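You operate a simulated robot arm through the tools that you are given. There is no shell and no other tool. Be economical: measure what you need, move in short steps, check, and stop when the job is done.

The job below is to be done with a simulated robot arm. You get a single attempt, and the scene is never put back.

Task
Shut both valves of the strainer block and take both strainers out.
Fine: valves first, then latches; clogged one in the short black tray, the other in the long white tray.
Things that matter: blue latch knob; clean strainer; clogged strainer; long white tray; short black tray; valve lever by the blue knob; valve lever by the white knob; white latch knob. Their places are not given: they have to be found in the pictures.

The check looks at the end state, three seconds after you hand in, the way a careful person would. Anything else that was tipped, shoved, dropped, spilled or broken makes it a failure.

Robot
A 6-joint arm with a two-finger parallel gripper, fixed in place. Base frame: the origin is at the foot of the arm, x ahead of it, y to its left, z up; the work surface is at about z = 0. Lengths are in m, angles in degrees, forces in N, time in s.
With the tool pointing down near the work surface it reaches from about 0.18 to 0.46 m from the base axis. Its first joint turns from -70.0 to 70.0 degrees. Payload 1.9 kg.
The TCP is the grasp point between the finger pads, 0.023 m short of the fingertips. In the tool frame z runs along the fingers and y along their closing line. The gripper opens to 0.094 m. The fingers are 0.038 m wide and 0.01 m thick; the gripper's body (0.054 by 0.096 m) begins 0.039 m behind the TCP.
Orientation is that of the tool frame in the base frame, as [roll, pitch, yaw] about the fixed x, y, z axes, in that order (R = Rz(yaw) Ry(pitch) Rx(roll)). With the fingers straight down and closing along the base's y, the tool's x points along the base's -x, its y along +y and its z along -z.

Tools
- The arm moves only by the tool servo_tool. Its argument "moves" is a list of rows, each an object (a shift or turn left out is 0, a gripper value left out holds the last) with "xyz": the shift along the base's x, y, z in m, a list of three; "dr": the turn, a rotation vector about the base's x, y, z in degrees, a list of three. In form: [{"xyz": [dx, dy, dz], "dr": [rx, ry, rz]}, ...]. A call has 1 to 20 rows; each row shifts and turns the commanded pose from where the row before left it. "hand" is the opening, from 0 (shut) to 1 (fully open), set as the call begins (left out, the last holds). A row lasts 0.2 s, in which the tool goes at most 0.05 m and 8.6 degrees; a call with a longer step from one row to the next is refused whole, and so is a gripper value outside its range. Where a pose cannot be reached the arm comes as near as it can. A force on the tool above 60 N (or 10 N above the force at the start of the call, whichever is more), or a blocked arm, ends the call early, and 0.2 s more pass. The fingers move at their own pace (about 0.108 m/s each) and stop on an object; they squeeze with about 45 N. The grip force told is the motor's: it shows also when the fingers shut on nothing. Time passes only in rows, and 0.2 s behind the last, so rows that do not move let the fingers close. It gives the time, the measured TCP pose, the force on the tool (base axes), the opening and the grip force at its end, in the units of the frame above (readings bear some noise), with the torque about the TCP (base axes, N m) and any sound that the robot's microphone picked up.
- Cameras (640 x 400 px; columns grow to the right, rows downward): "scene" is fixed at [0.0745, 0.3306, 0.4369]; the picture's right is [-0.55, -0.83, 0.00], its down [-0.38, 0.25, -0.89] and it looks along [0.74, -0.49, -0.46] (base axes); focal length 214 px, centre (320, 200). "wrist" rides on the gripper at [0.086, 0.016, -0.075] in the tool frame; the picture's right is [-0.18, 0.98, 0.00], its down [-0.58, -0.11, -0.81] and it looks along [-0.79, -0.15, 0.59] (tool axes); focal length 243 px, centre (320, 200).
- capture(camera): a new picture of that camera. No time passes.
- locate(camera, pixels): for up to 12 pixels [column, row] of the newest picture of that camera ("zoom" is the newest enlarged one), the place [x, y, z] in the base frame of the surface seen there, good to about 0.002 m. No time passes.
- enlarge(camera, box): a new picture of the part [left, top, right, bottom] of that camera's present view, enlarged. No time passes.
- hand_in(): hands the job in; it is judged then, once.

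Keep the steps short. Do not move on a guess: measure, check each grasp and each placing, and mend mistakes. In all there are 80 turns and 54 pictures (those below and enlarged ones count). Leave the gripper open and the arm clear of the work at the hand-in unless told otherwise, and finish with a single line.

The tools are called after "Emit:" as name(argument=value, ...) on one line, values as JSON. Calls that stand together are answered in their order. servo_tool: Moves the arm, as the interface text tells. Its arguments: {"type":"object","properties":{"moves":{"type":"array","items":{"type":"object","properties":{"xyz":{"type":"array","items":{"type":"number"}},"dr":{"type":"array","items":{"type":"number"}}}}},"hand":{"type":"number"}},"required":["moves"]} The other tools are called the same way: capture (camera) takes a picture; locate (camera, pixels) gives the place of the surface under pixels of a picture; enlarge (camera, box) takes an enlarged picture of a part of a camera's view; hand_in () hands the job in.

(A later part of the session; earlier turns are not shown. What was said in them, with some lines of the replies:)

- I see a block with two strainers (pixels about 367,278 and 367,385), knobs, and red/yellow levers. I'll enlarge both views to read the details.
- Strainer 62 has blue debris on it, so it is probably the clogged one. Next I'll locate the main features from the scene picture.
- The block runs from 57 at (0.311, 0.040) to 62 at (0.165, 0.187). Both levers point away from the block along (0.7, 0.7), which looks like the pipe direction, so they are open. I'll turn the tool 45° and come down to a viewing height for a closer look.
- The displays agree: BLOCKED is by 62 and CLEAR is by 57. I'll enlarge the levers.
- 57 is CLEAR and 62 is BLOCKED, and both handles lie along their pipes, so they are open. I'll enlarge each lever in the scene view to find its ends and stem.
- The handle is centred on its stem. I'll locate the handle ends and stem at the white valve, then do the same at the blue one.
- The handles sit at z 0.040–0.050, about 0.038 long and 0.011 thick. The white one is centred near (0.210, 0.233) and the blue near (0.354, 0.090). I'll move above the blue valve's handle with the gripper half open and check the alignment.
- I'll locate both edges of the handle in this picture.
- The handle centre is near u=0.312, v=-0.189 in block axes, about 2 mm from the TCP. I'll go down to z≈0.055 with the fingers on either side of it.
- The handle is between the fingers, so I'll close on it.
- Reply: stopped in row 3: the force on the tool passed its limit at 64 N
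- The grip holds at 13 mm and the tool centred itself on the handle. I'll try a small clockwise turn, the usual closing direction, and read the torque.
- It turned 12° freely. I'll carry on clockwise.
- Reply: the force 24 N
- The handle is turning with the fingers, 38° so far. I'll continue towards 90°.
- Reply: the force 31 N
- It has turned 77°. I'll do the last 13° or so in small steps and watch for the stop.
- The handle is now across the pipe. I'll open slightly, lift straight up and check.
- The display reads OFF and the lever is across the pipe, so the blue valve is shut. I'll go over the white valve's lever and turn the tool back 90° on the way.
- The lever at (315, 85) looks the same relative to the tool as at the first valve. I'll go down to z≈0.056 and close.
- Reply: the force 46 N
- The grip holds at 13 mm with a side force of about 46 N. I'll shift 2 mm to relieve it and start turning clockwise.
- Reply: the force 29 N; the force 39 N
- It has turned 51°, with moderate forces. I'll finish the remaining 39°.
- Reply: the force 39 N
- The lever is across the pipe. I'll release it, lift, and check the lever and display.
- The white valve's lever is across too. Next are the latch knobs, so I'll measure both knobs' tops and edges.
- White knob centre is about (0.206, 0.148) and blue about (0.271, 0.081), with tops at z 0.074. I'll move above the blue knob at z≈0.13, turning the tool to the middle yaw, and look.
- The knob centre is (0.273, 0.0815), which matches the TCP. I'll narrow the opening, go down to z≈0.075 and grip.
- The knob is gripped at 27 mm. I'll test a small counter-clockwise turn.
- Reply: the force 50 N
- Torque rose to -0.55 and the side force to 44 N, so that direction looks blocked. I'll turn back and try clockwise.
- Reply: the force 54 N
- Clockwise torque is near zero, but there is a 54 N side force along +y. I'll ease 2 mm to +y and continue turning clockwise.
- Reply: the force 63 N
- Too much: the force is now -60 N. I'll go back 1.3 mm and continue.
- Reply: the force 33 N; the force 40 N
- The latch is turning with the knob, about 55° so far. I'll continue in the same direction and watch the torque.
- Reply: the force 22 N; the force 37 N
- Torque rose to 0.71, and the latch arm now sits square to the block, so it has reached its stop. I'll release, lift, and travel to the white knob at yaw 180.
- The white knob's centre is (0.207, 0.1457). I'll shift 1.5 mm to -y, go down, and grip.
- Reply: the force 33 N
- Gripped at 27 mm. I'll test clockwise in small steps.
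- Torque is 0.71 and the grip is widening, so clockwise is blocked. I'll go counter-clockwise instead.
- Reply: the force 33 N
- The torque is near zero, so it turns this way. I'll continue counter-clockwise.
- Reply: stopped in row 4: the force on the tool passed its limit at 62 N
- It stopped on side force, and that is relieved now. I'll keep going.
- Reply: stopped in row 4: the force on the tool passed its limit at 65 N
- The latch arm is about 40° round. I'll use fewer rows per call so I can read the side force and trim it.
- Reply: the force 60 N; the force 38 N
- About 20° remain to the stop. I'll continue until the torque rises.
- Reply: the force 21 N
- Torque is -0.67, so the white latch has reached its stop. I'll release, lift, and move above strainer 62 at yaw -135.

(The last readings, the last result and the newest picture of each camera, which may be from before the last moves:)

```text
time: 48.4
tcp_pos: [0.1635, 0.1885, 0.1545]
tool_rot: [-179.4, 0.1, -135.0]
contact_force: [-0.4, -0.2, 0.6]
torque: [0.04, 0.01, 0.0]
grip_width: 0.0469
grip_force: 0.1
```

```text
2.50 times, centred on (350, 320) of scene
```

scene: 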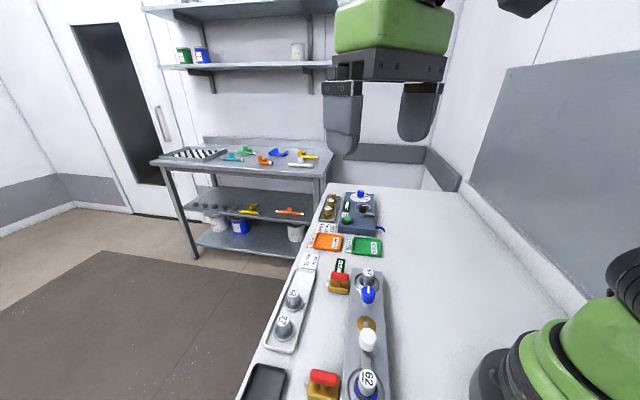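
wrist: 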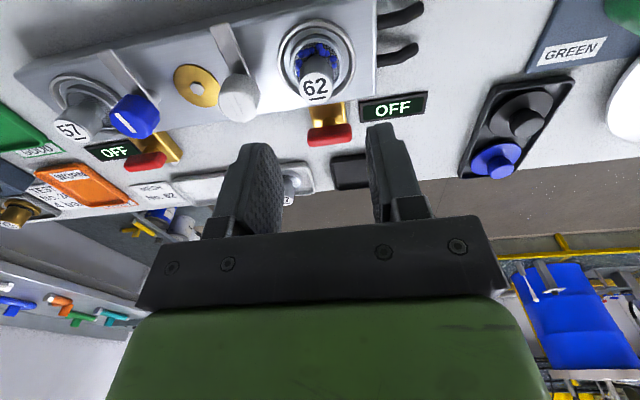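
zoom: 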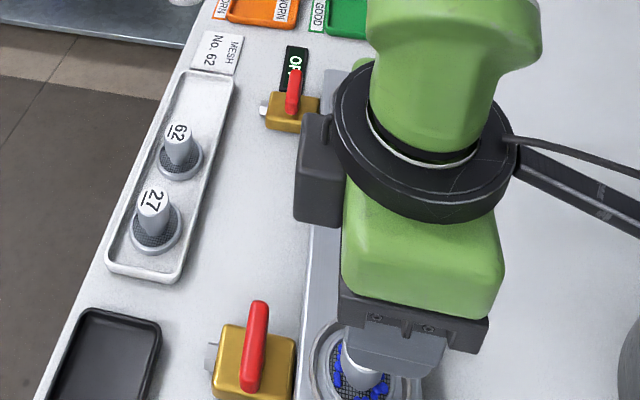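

Both displays now read OFF and both latches are swung clear. I'll measure strainer 62's handle and flange, and the black tray.

Emit:
enlarge(camera="wrist", box=[260, 10, 380, 110])

Emit:
locate(camera="wrist", pixels=[[302, 89], [331, 89], [316, 80], [316, 98], [316, 89], [303, 50], [334, 50], [349, 60], [290, 60]])

Emit:
locate(camera="scene", pixels=[[248, 365], [292, 370], [286, 376], [252, 372], [265, 385], [260, 395], [270, 372], [242, 398], [280, 398]])

```text
4.00 times, centred on (320, 60) of wrist
```

zoom: 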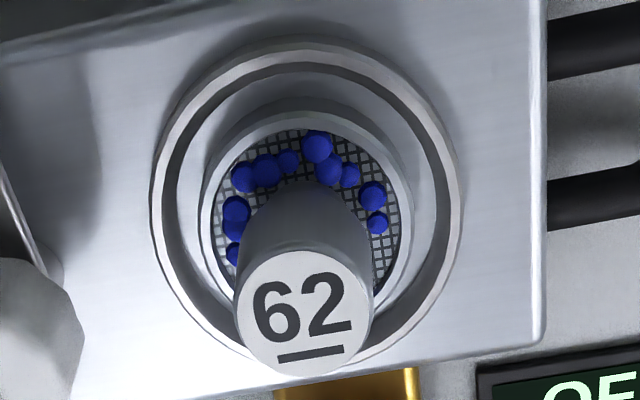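

```text
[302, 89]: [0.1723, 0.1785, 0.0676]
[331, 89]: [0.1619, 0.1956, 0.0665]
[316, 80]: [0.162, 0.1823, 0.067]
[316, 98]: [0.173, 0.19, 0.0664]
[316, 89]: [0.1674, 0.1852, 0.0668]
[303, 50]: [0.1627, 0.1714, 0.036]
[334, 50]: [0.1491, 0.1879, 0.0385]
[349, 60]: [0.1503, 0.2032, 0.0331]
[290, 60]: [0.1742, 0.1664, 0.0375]
```

```text
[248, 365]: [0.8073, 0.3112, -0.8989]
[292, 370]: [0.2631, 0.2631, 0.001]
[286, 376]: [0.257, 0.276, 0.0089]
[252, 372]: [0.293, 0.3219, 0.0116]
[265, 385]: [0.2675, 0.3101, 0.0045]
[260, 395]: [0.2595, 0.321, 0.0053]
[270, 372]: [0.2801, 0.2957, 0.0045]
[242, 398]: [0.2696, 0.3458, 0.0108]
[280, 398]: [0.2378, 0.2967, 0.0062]
```

Handle 62 is centred at (0.167, 0.1865), with its top at 0.067 and the flange near 0.038. I'll grip with the TCP at z≈0.069 so the tips stay above the debris.

Emit:
servo_tool(moves=[{"xyz": [0.0035, -0.002, -0.02]}, {"xyz": [0, 0, -0.03]}, {"xyz": [0, 0, -0.02]}, {"xyz": [0, 0, -0.0155]}, {}])

Emit:
servo_tool(moves=[{}, {}], hand=0)

```text
time: 49.6
tcp_pos: [0.1666, 0.1856, 0.0679]
tool_rot: [-179.5, 0.1, -134.9]
contact_force: [-0.9, -0.4, 0.2]
torque: [0.0, 0.02, 0.03]
grip_width: 0.047
grip_force: 0.1
```

```text
time: 50.2
tcp_pos: [0.167, 0.1864, 0.0684]
tool_rot: [-179.5, 0.1, -134.8]
contact_force: [-1.0, 0.1, 0.2]
torque: [0.02, 0.02, 0.0]
grip_width: 0.0237
grip_force: 44.6
```

The handle is gripped at 24 mm with no side force. I'll lift slowly and watch for resistance.

Emit:
servo_tool(moves=[{"xyz": [0, 0, 0.003]}, {"xyz": [0, 0, 0.004]}, {"xyz": [0, 0, 0.005]}, {"xyz": [0, 0, 0.008]}, {"xyz": [0, 0, 0.01]}, {"xyz": [0, 0, 0.01]}, {"xyz": [0, 0, 0.01]}, {}])

Emit:
enlarge(camera="scene", box=[270, 280, 430, 400])

```text
time: 52.0
tcp_pos: [0.1666, 0.1862, 0.1196]
tool_rot: [-179.6, 0.0, -134.9]
contact_force: [-0.2, 0.7, -0.3]
torque: [0.0, 0.0, -0.01]
grip_width: 0.0238
grip_force: 44.8
```

```text
3.33 times, centred on (350, 340) of scene
```

zoom: 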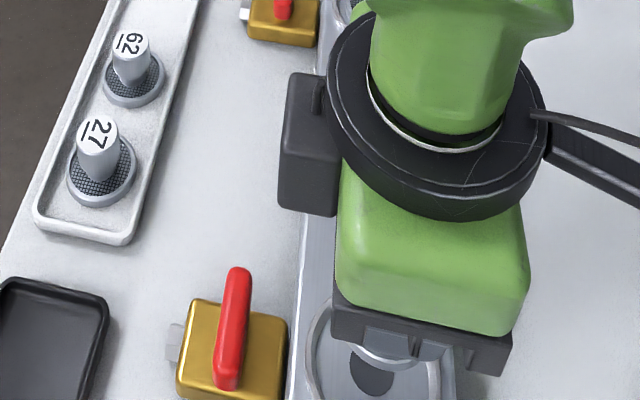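

Strainer 62 is out. I'll raise it and move over the valve towards the black tray, then stop to measure the tray.

Emit:
servo_tool(moves=[{"xyz": [0, 0, 0.03]}, {"xyz": [0.01, 0.011, 0.01]}, {"xyz": [0.015, 0.018, 0]}, {"xyz": [0.015, 0.018, 0]}, {"xyz": [0.015, 0.018, 0]}, {"xyz": [0.01, 0.012, 0]}, {}])

Emit:
capture(camera="wrist")

Emit:
enlarge(camera="scene", box=[230, 300, 390, 400])

```text
time: 53.6
tcp_pos: [0.2305, 0.262, 0.159]
tool_rot: [-179.6, 0.1, -134.9]
contact_force: [-0.1, 0.4, -0.5]
torque: [0.02, 0.0, -0.01]
grip_width: 0.0239
grip_force: 44.8
```

```text
20 pictures are left
```

wrist: 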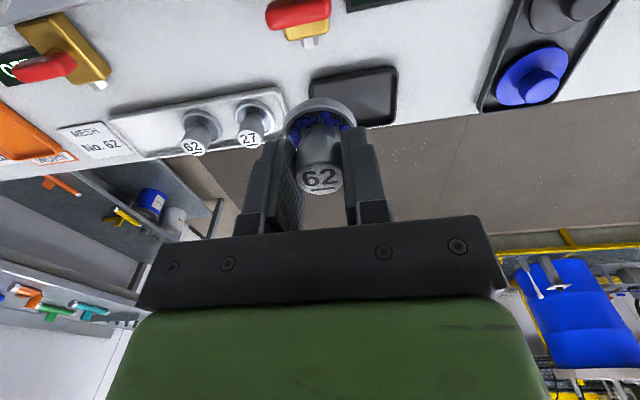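

```text
4.00 times, centred on (310, 350) of scene
```

zoom: 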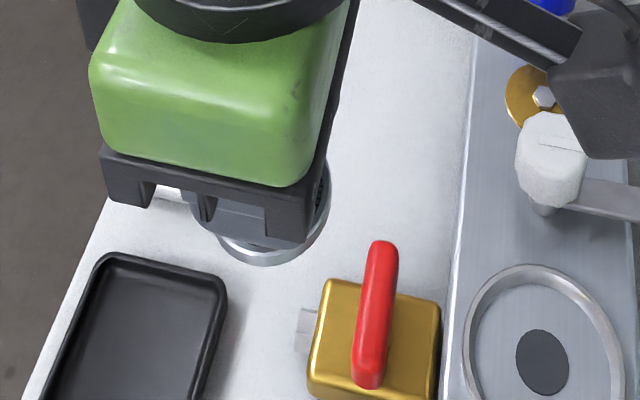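

Emit:
locate(camera="wrist", pixels=[[312, 80], [396, 68], [391, 124], [316, 95], [392, 75], [387, 118], [360, 95], [355, 73], [398, 95], [370, 124]])

Emit:
locate(camera="zoom", pixels=[[100, 258], [225, 282], [120, 275], [205, 295], [205, 380], [70, 370], [240, 240], [265, 262], [310, 240]])

```text
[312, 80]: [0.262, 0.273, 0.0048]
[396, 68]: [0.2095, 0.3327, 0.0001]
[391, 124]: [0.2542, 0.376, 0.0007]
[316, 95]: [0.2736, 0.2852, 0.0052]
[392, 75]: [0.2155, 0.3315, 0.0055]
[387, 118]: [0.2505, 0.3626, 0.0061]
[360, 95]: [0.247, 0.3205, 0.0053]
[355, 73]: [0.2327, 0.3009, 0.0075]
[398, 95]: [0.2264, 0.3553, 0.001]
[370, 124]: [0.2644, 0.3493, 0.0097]
```

```text
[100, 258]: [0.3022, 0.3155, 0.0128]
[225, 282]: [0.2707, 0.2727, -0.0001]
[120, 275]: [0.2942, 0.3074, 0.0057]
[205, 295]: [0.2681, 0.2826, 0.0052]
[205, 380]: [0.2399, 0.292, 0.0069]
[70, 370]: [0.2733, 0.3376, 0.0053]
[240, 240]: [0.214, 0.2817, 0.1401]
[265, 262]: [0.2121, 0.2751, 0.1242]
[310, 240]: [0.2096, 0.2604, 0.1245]
```

The black tray's inside spans u 0.384–0.437 and v 0.014–0.081, so its centre is (0.257, 0.324) with the floor at z≈0.0055. I'll move over the centre and come down to z≈0.055.

Emit:
servo_tool(moves=[{"xyz": [0.0088, 0.0207, 0]}, {"xyz": [0.0088, 0.0207, 0]}, {"xyz": [0.0088, 0.0207, 0]}, {"xyz": [0, 0, -0.03]}, {"xyz": [0, 0, -0.03]}, {"xyz": [0, 0, -0.03]}, {"xyz": [0, 0, -0.012]}, {}])

Emit:
capture(camera="wrist")

Emit:
enlarge(camera="scene", box=[220, 300, 380, 400])

```text
time: 55.4
tcp_pos: [0.259, 0.3249, 0.0568]
tool_rot: [-179.5, 0.1, -134.8]
contact_force: [0.2, -0.5, -1.2]
torque: [0.0, 0.01, 0.0]
grip_width: 0.0237
grip_force: 45.2
```

```text
18 pictures are left
```

wrist: 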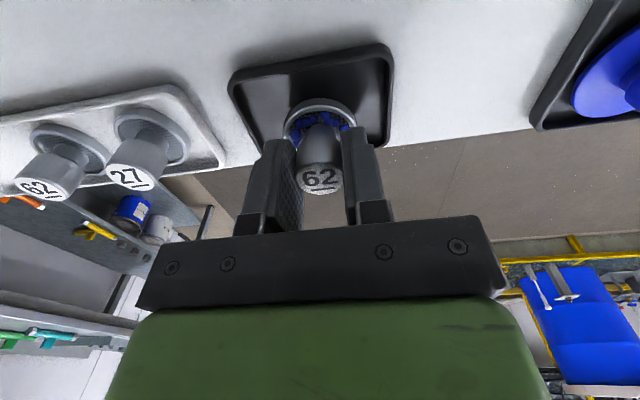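

```text
4.00 times, centred on (300, 350) of scene
```

zoom: 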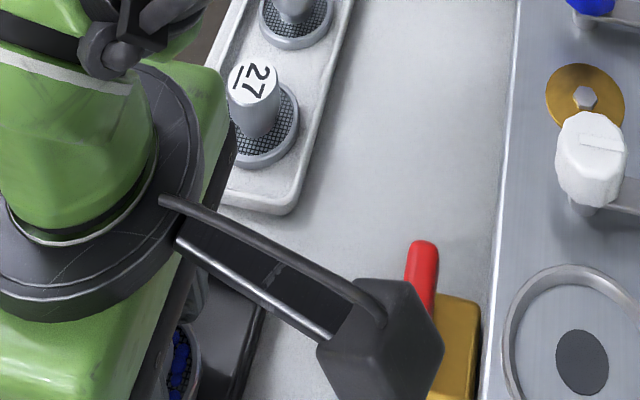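

The strainer is over the tray. I'll trim 2 mm towards the near side and lower it in small steps until the force shows contact.

Emit:
servo_tool(moves=[{"xyz": [-0.0013, -0.0013, -0.004]}, {"xyz": [0, 0, -0.004]}, {"xyz": [0, 0, -0.003]}, {}])

```text
time: 56.4
tcp_pos: [0.2573, 0.3237, 0.0462]
tool_rot: [-179.5, 0.1, -135.0]
contact_force: [-0.5, -0.7, -0.5]
torque: [0.01, -0.03, 0.02]
grip_width: 0.0238
grip_force: 44.7
```

Emit:
servo_tool(moves=[{"xyz": [0, 0, -0.001]}, {"xyz": [0, 0, -0.001]}, {}])

```text
time: 57.2
tcp_pos: [0.2566, 0.3241, 0.044]
tool_rot: [-179.4, 0.1, -134.8]
contact_force: [-0.6, -0.4, -0.4]
torque: [0.0, 0.01, -0.02]
grip_width: 0.0238
grip_force: 45.0
```

Emit:
servo_tool(moves=[{"xyz": [0, 0, -0.001]}, {"xyz": [0, 0, -0.001]}, {}])

```text
time: 58.0
tcp_pos: [0.2564, 0.3242, 0.0433]
tool_rot: [-179.5, 0.2, -134.9]
contact_force: [-0.1, -4.0, 13.8]
torque: [-0.07, 0.18, 0.02]
grip_width: 0.0235
grip_force: 44.7
```

Contact: 14 N upward, so it's on the tray floor. I'll open partly and lift straight up. Finger clearance inside the walls is fine.

Emit:
servo_tool(moves=[{}, {}, {"xyz": [0, 0, 0.01]}, {"xyz": [0, 0, 0.03]}, {"xyz": [0, 0, 0.04]}, {"xyz": [0, 0, 0.04]}], hand=0.5)

Emit:
capture(camera="wrist")

```text
time: 59.4
tcp_pos: [0.2548, 0.321, 0.1629]
tool_rot: [-179.6, 0.1, -134.9]
contact_force: [-0.8, -1.2, 0.3]
torque: [0.04, -0.05, 0.0]
grip_width: 0.047
grip_force: 0.0
```

```text
16 pictures are left
```

wrist: 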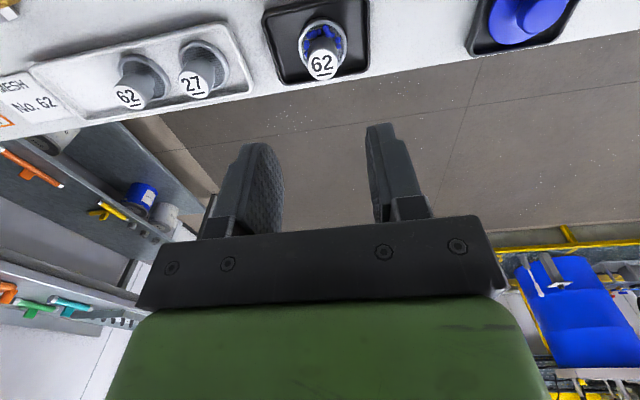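

Strainer 62 stands upright in the black tray. Next I'll measure the white tray and its free end near px (60, 85).

Emit:
locate(camera="wrist", pixels=[[30, 70], [222, 24], [248, 92], [60, 128], [45, 78], [70, 90], [90, 105], [120, 70], [145, 107], [128, 97], [196, 82], [100, 80]])

Emit:
enlarge(camera="wrist", box=[0, 0, 260, 160])

```text
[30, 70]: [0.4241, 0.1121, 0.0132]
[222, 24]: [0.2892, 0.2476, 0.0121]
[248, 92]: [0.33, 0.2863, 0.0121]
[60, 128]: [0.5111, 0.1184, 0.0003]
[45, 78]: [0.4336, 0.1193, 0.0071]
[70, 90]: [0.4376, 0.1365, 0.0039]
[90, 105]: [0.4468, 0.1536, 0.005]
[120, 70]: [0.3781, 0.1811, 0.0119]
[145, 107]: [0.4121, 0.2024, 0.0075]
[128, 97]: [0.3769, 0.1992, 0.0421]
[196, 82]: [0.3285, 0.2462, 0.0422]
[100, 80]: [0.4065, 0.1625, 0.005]
```

```text
2.46 times, centred on (130, 80) of wrist
```

zoom: 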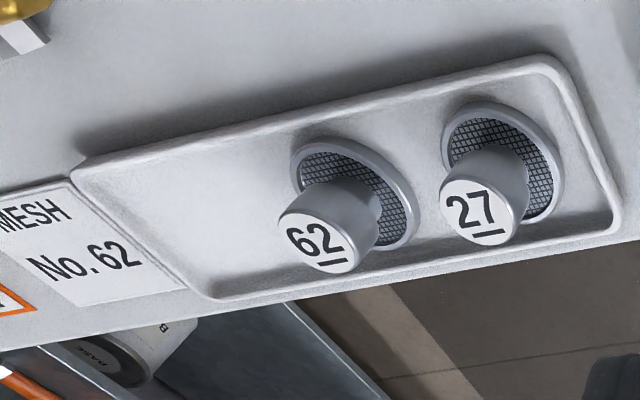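

The white tray's free stretch is v -0.214 to -0.147, so I'll place at about (0.414, 0.162). The neighbouring strainer 62 is at v=-0.126. Now I'll fly to strainer 57.

Emit:
servo_tool(moves=[{"xyz": [0.0082, -0.04, 0]}, {"xyz": [0.0082, -0.04, 0]}, {"xyz": [0.0082, -0.04, 0]}, {"xyz": [0.0082, -0.04, 0]}, {"xyz": [0.0082, -0.04, 0]}, {"xyz": [0.0082, -0.04, 0]}, {"xyz": [0.0082, -0.04, -0.008]}, {}])

Emit:
capture(camera="wrist")

```text
time: 61.2
tcp_pos: [0.3139, 0.0421, 0.1544]
tool_rot: [-179.6, 0.1, -134.9]
contact_force: [-0.2, 0.1, -0.3]
torque: [0.0, -0.03, -0.01]
grip_width: 0.047
grip_force: 0.2
```

```text
14 pictures are left
```

wrist: 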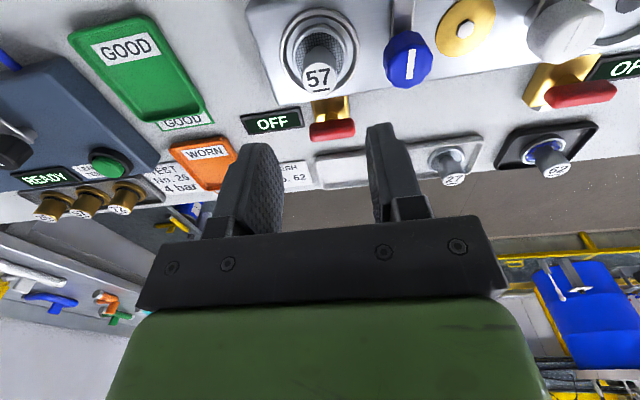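

Emit:
locate(camera="wrist", pixels=[[303, 79], [334, 79], [318, 69], [318, 89], [318, 79]])

```text
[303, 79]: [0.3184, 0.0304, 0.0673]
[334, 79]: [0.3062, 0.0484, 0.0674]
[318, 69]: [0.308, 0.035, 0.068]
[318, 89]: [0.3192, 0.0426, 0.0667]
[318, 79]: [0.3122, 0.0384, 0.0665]
```

Handle 57 is centred at (0.313, 0.039). I'll go down to z≈0.068 and grip.

Emit:
servo_tool(moves=[{"xyz": [-0.001, -0.003, -0.02]}, {"xyz": [0, 0, -0.03]}, {"xyz": [0, 0, -0.02]}, {"xyz": [0, 0, -0.0155]}, {}])

Emit:
servo_tool(moves=[{}, {}], hand=0)

Emit:
servo_tool(moves=[{"xyz": [0, 0, 0.003]}, {"xyz": [0, 0, 0.004]}, {"xyz": [0, 0, 0.005]}, {"xyz": [0, 0, 0.008]}, {"xyz": [0, 0, 0.01]}, {"xyz": [0, 0, 0.01]}, {"xyz": [0, 0, 0.02]}, {"xyz": [0, 0, 0.03]}, {}])

Emit:
capture(camera="wrist")

```text
time: 62.4
tcp_pos: [0.3125, 0.0393, 0.0693]
tool_rot: [-179.5, 0.1, -134.9]
contact_force: [0.3, -1.0, -0.4]
torque: [-0.01, 0.04, 0.0]
grip_width: 0.0466
grip_force: 0.1
```

```text
time: 63.0
tcp_pos: [0.3127, 0.0388, 0.0696]
tool_rot: [-179.5, 0.2, -134.9]
contact_force: [-0.6, 0.4, 0.3]
torque: [0.02, 0.01, -0.02]
grip_width: 0.0239
grip_force: 45.3
```

```text
time: 65.0
tcp_pos: [0.3125, 0.0388, 0.1591]
tool_rot: [-179.5, 0.1, -134.9]
contact_force: [-0.2, 0.4, -0.5]
torque: [0.0, 0.02, 0.01]
grip_width: 0.024
grip_force: 45.5
```

```text
13 pictures are left
```

wrist: 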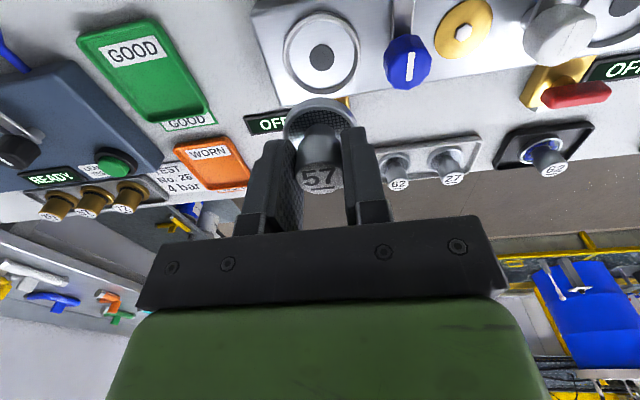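

Strainer 57 is out. I'll carry it above the free end of the white tray and come down to z≈0.06.

Emit:
servo_tool(moves=[{"xyz": [0.0254, 0.0309, 0]}, {"xyz": [0.0254, 0.0309, 0]}, {"xyz": [0.0254, 0.0309, 0]}, {"xyz": [0.0253, 0.0308, 0]}, {"xyz": [0, 0, -0.03]}, {"xyz": [0, 0, -0.03]}, {"xyz": [0, 0, -0.03]}, {"xyz": [0, 0, -0.009]}, {}])

Emit:
capture(camera="wrist")

Emit:
enlarge(camera="scene", box=[270, 230, 370, 330])

```text
time: 67.0
tcp_pos: [0.4144, 0.1619, 0.0582]
tool_rot: [-179.6, 0.0, -134.9]
contact_force: [-0.4, -0.2, -0.9]
torque: [0.01, 0.01, -0.02]
grip_width: 0.0239
grip_force: 44.7
```

```text
12 pictures are left
```

wrist: 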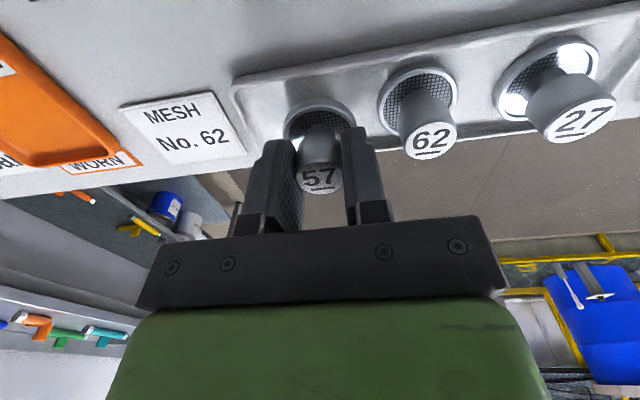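

```text
4.00 times, centred on (320, 280) of scene
```

zoom: 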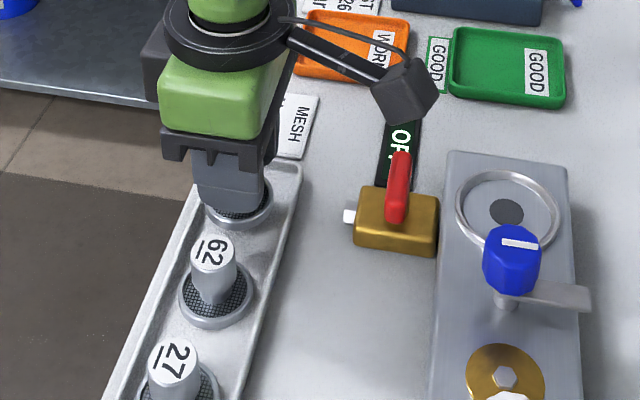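

It is over the free end and clear of the neighbouring strainer. I'll lower it to the floor in small steps.

Emit:
servo_tool(moves=[{"xyz": [0, 0, -0.005]}, {"xyz": [0, 0, -0.004]}, {"xyz": [0, 0, -0.002]}, {}])

Emit:
servo_tool(moves=[{"xyz": [0, 0, -0.001]}, {"xyz": [0, 0, -0.001]}, {}])

```text
time: 68.0
tcp_pos: [0.414, 0.164, 0.0471]
tool_rot: [-179.5, 0.1, -135.0]
contact_force: [0.3, -0.2, -0.3]
torque: [-0.02, 0.03, 0.0]
grip_width: 0.024
grip_force: 45.1
```

```text
time: 68.8
tcp_pos: [0.4142, 0.1635, 0.0454]
tool_rot: [-179.4, 0.1, -134.9]
contact_force: [0.2, 0.0, -1.6]
torque: [-0.01, -0.03, 0.01]
grip_width: 0.0237
grip_force: 44.3
```

Emit:
servo_tool(moves=[{"xyz": [0, 0, -0.001]}, {"xyz": [0, 0, -0.0008]}, {}])

```text
time: 69.6
tcp_pos: [0.4141, 0.1631, 0.0452]
tool_rot: [-179.5, 0.1, -134.9]
contact_force: [0.7, -0.1, -0.7]
torque: [-0.04, 0.01, 0.01]
grip_width: 0.0237
grip_force: 45.5
```

Emit:
servo_tool(moves=[{"xyz": [0, 0, -0.001]}, {}])

```text
time: 70.2
tcp_pos: [0.4144, 0.1625, 0.0436]
tool_rot: [-179.5, 0.1, -134.9]
contact_force: [-1.0, -0.8, 3.1]
torque: [0.0, 0.08, 0.05]
grip_width: 0.0236
grip_force: 45.4
```

The first light contact shows (3 N), so it is on the floor. I'll open only to about 36 mm to stay clear of the neighbour, then lift and back off.

Emit:
servo_tool(moves=[{}, {}, {"xyz": [0, 0, 0.01]}, {"xyz": [0, 0, 0.03]}, {"xyz": [0, 0, 0.04]}, {"xyz": [-0.02, -0.02, 0.03]}, {"xyz": [-0.03, -0.02, 0.02]}, {"xyz": [-0.03, -0.02, 0.02]}, {}], hand=0.38)

Emit:
capture(camera="wrist")

Emit:
enlarge(camera="scene", box=[230, 230, 430, 400])

```text
time: 72.2
tcp_pos: [0.3352, 0.1026, 0.1957]
tool_rot: [-179.5, 0.0, -134.9]
contact_force: [0.3, -0.2, -0.6]
torque: [-0.02, 0.0, 0.01]
grip_width: 0.0358
grip_force: 0.0
```

```text
10 pictures are left
```

wrist: 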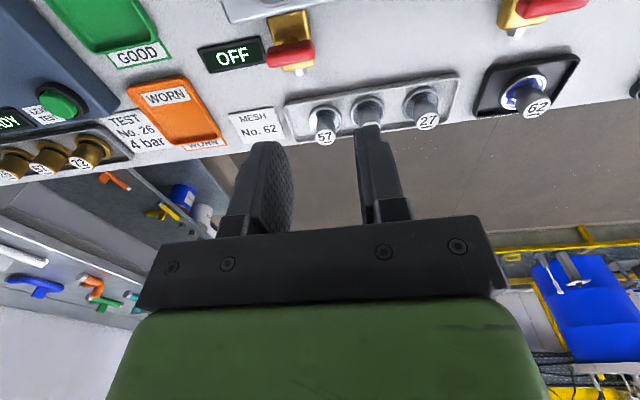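

```text
2.35 times, centred on (330, 315) of scene
```

zoom: 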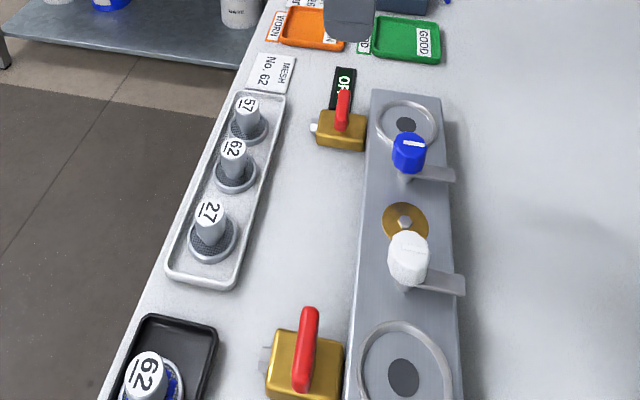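

Everything is in place: 57 in the white tray, 62 in the black tray, both levers across, both latches swung out. I'll raise the arm and open the gripper fully.

Emit:
servo_tool(moves=[{"xyz": [-0.02, 0, 0.04]}, {"xyz": [-0.02, 0, 0.04]}, {"xyz": [-0.02, 0, 0.04]}, {}, {}], hand=1)

Emit:
enlarge(camera="scene", box=[230, 230, 430, 400])

```text
time: 73.4
tcp_pos: [0.2739, 0.1036, 0.3149]
tool_rot: [-179.4, 0.0, -135.0]
contact_force: [-0.2, -0.1, -0.1]
torque: [-0.01, -0.02, -0.01]
grip_width: 0.094
grip_force: 0.0
```

```text
2.35 times, centred on (330, 315) of scene
```

zoom: 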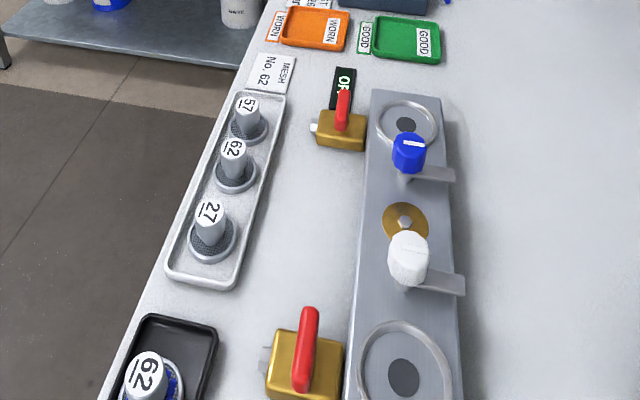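

The arm is clear, the gripper is open and the scene is tidy, so I'm handing in.

Emit:
hand_in()

```text
The job is handed in.
```

Both valves are shut, both latches are open, the clogged strainer (62) is in the short black tray, and the clean one (57) is in the long white tray.
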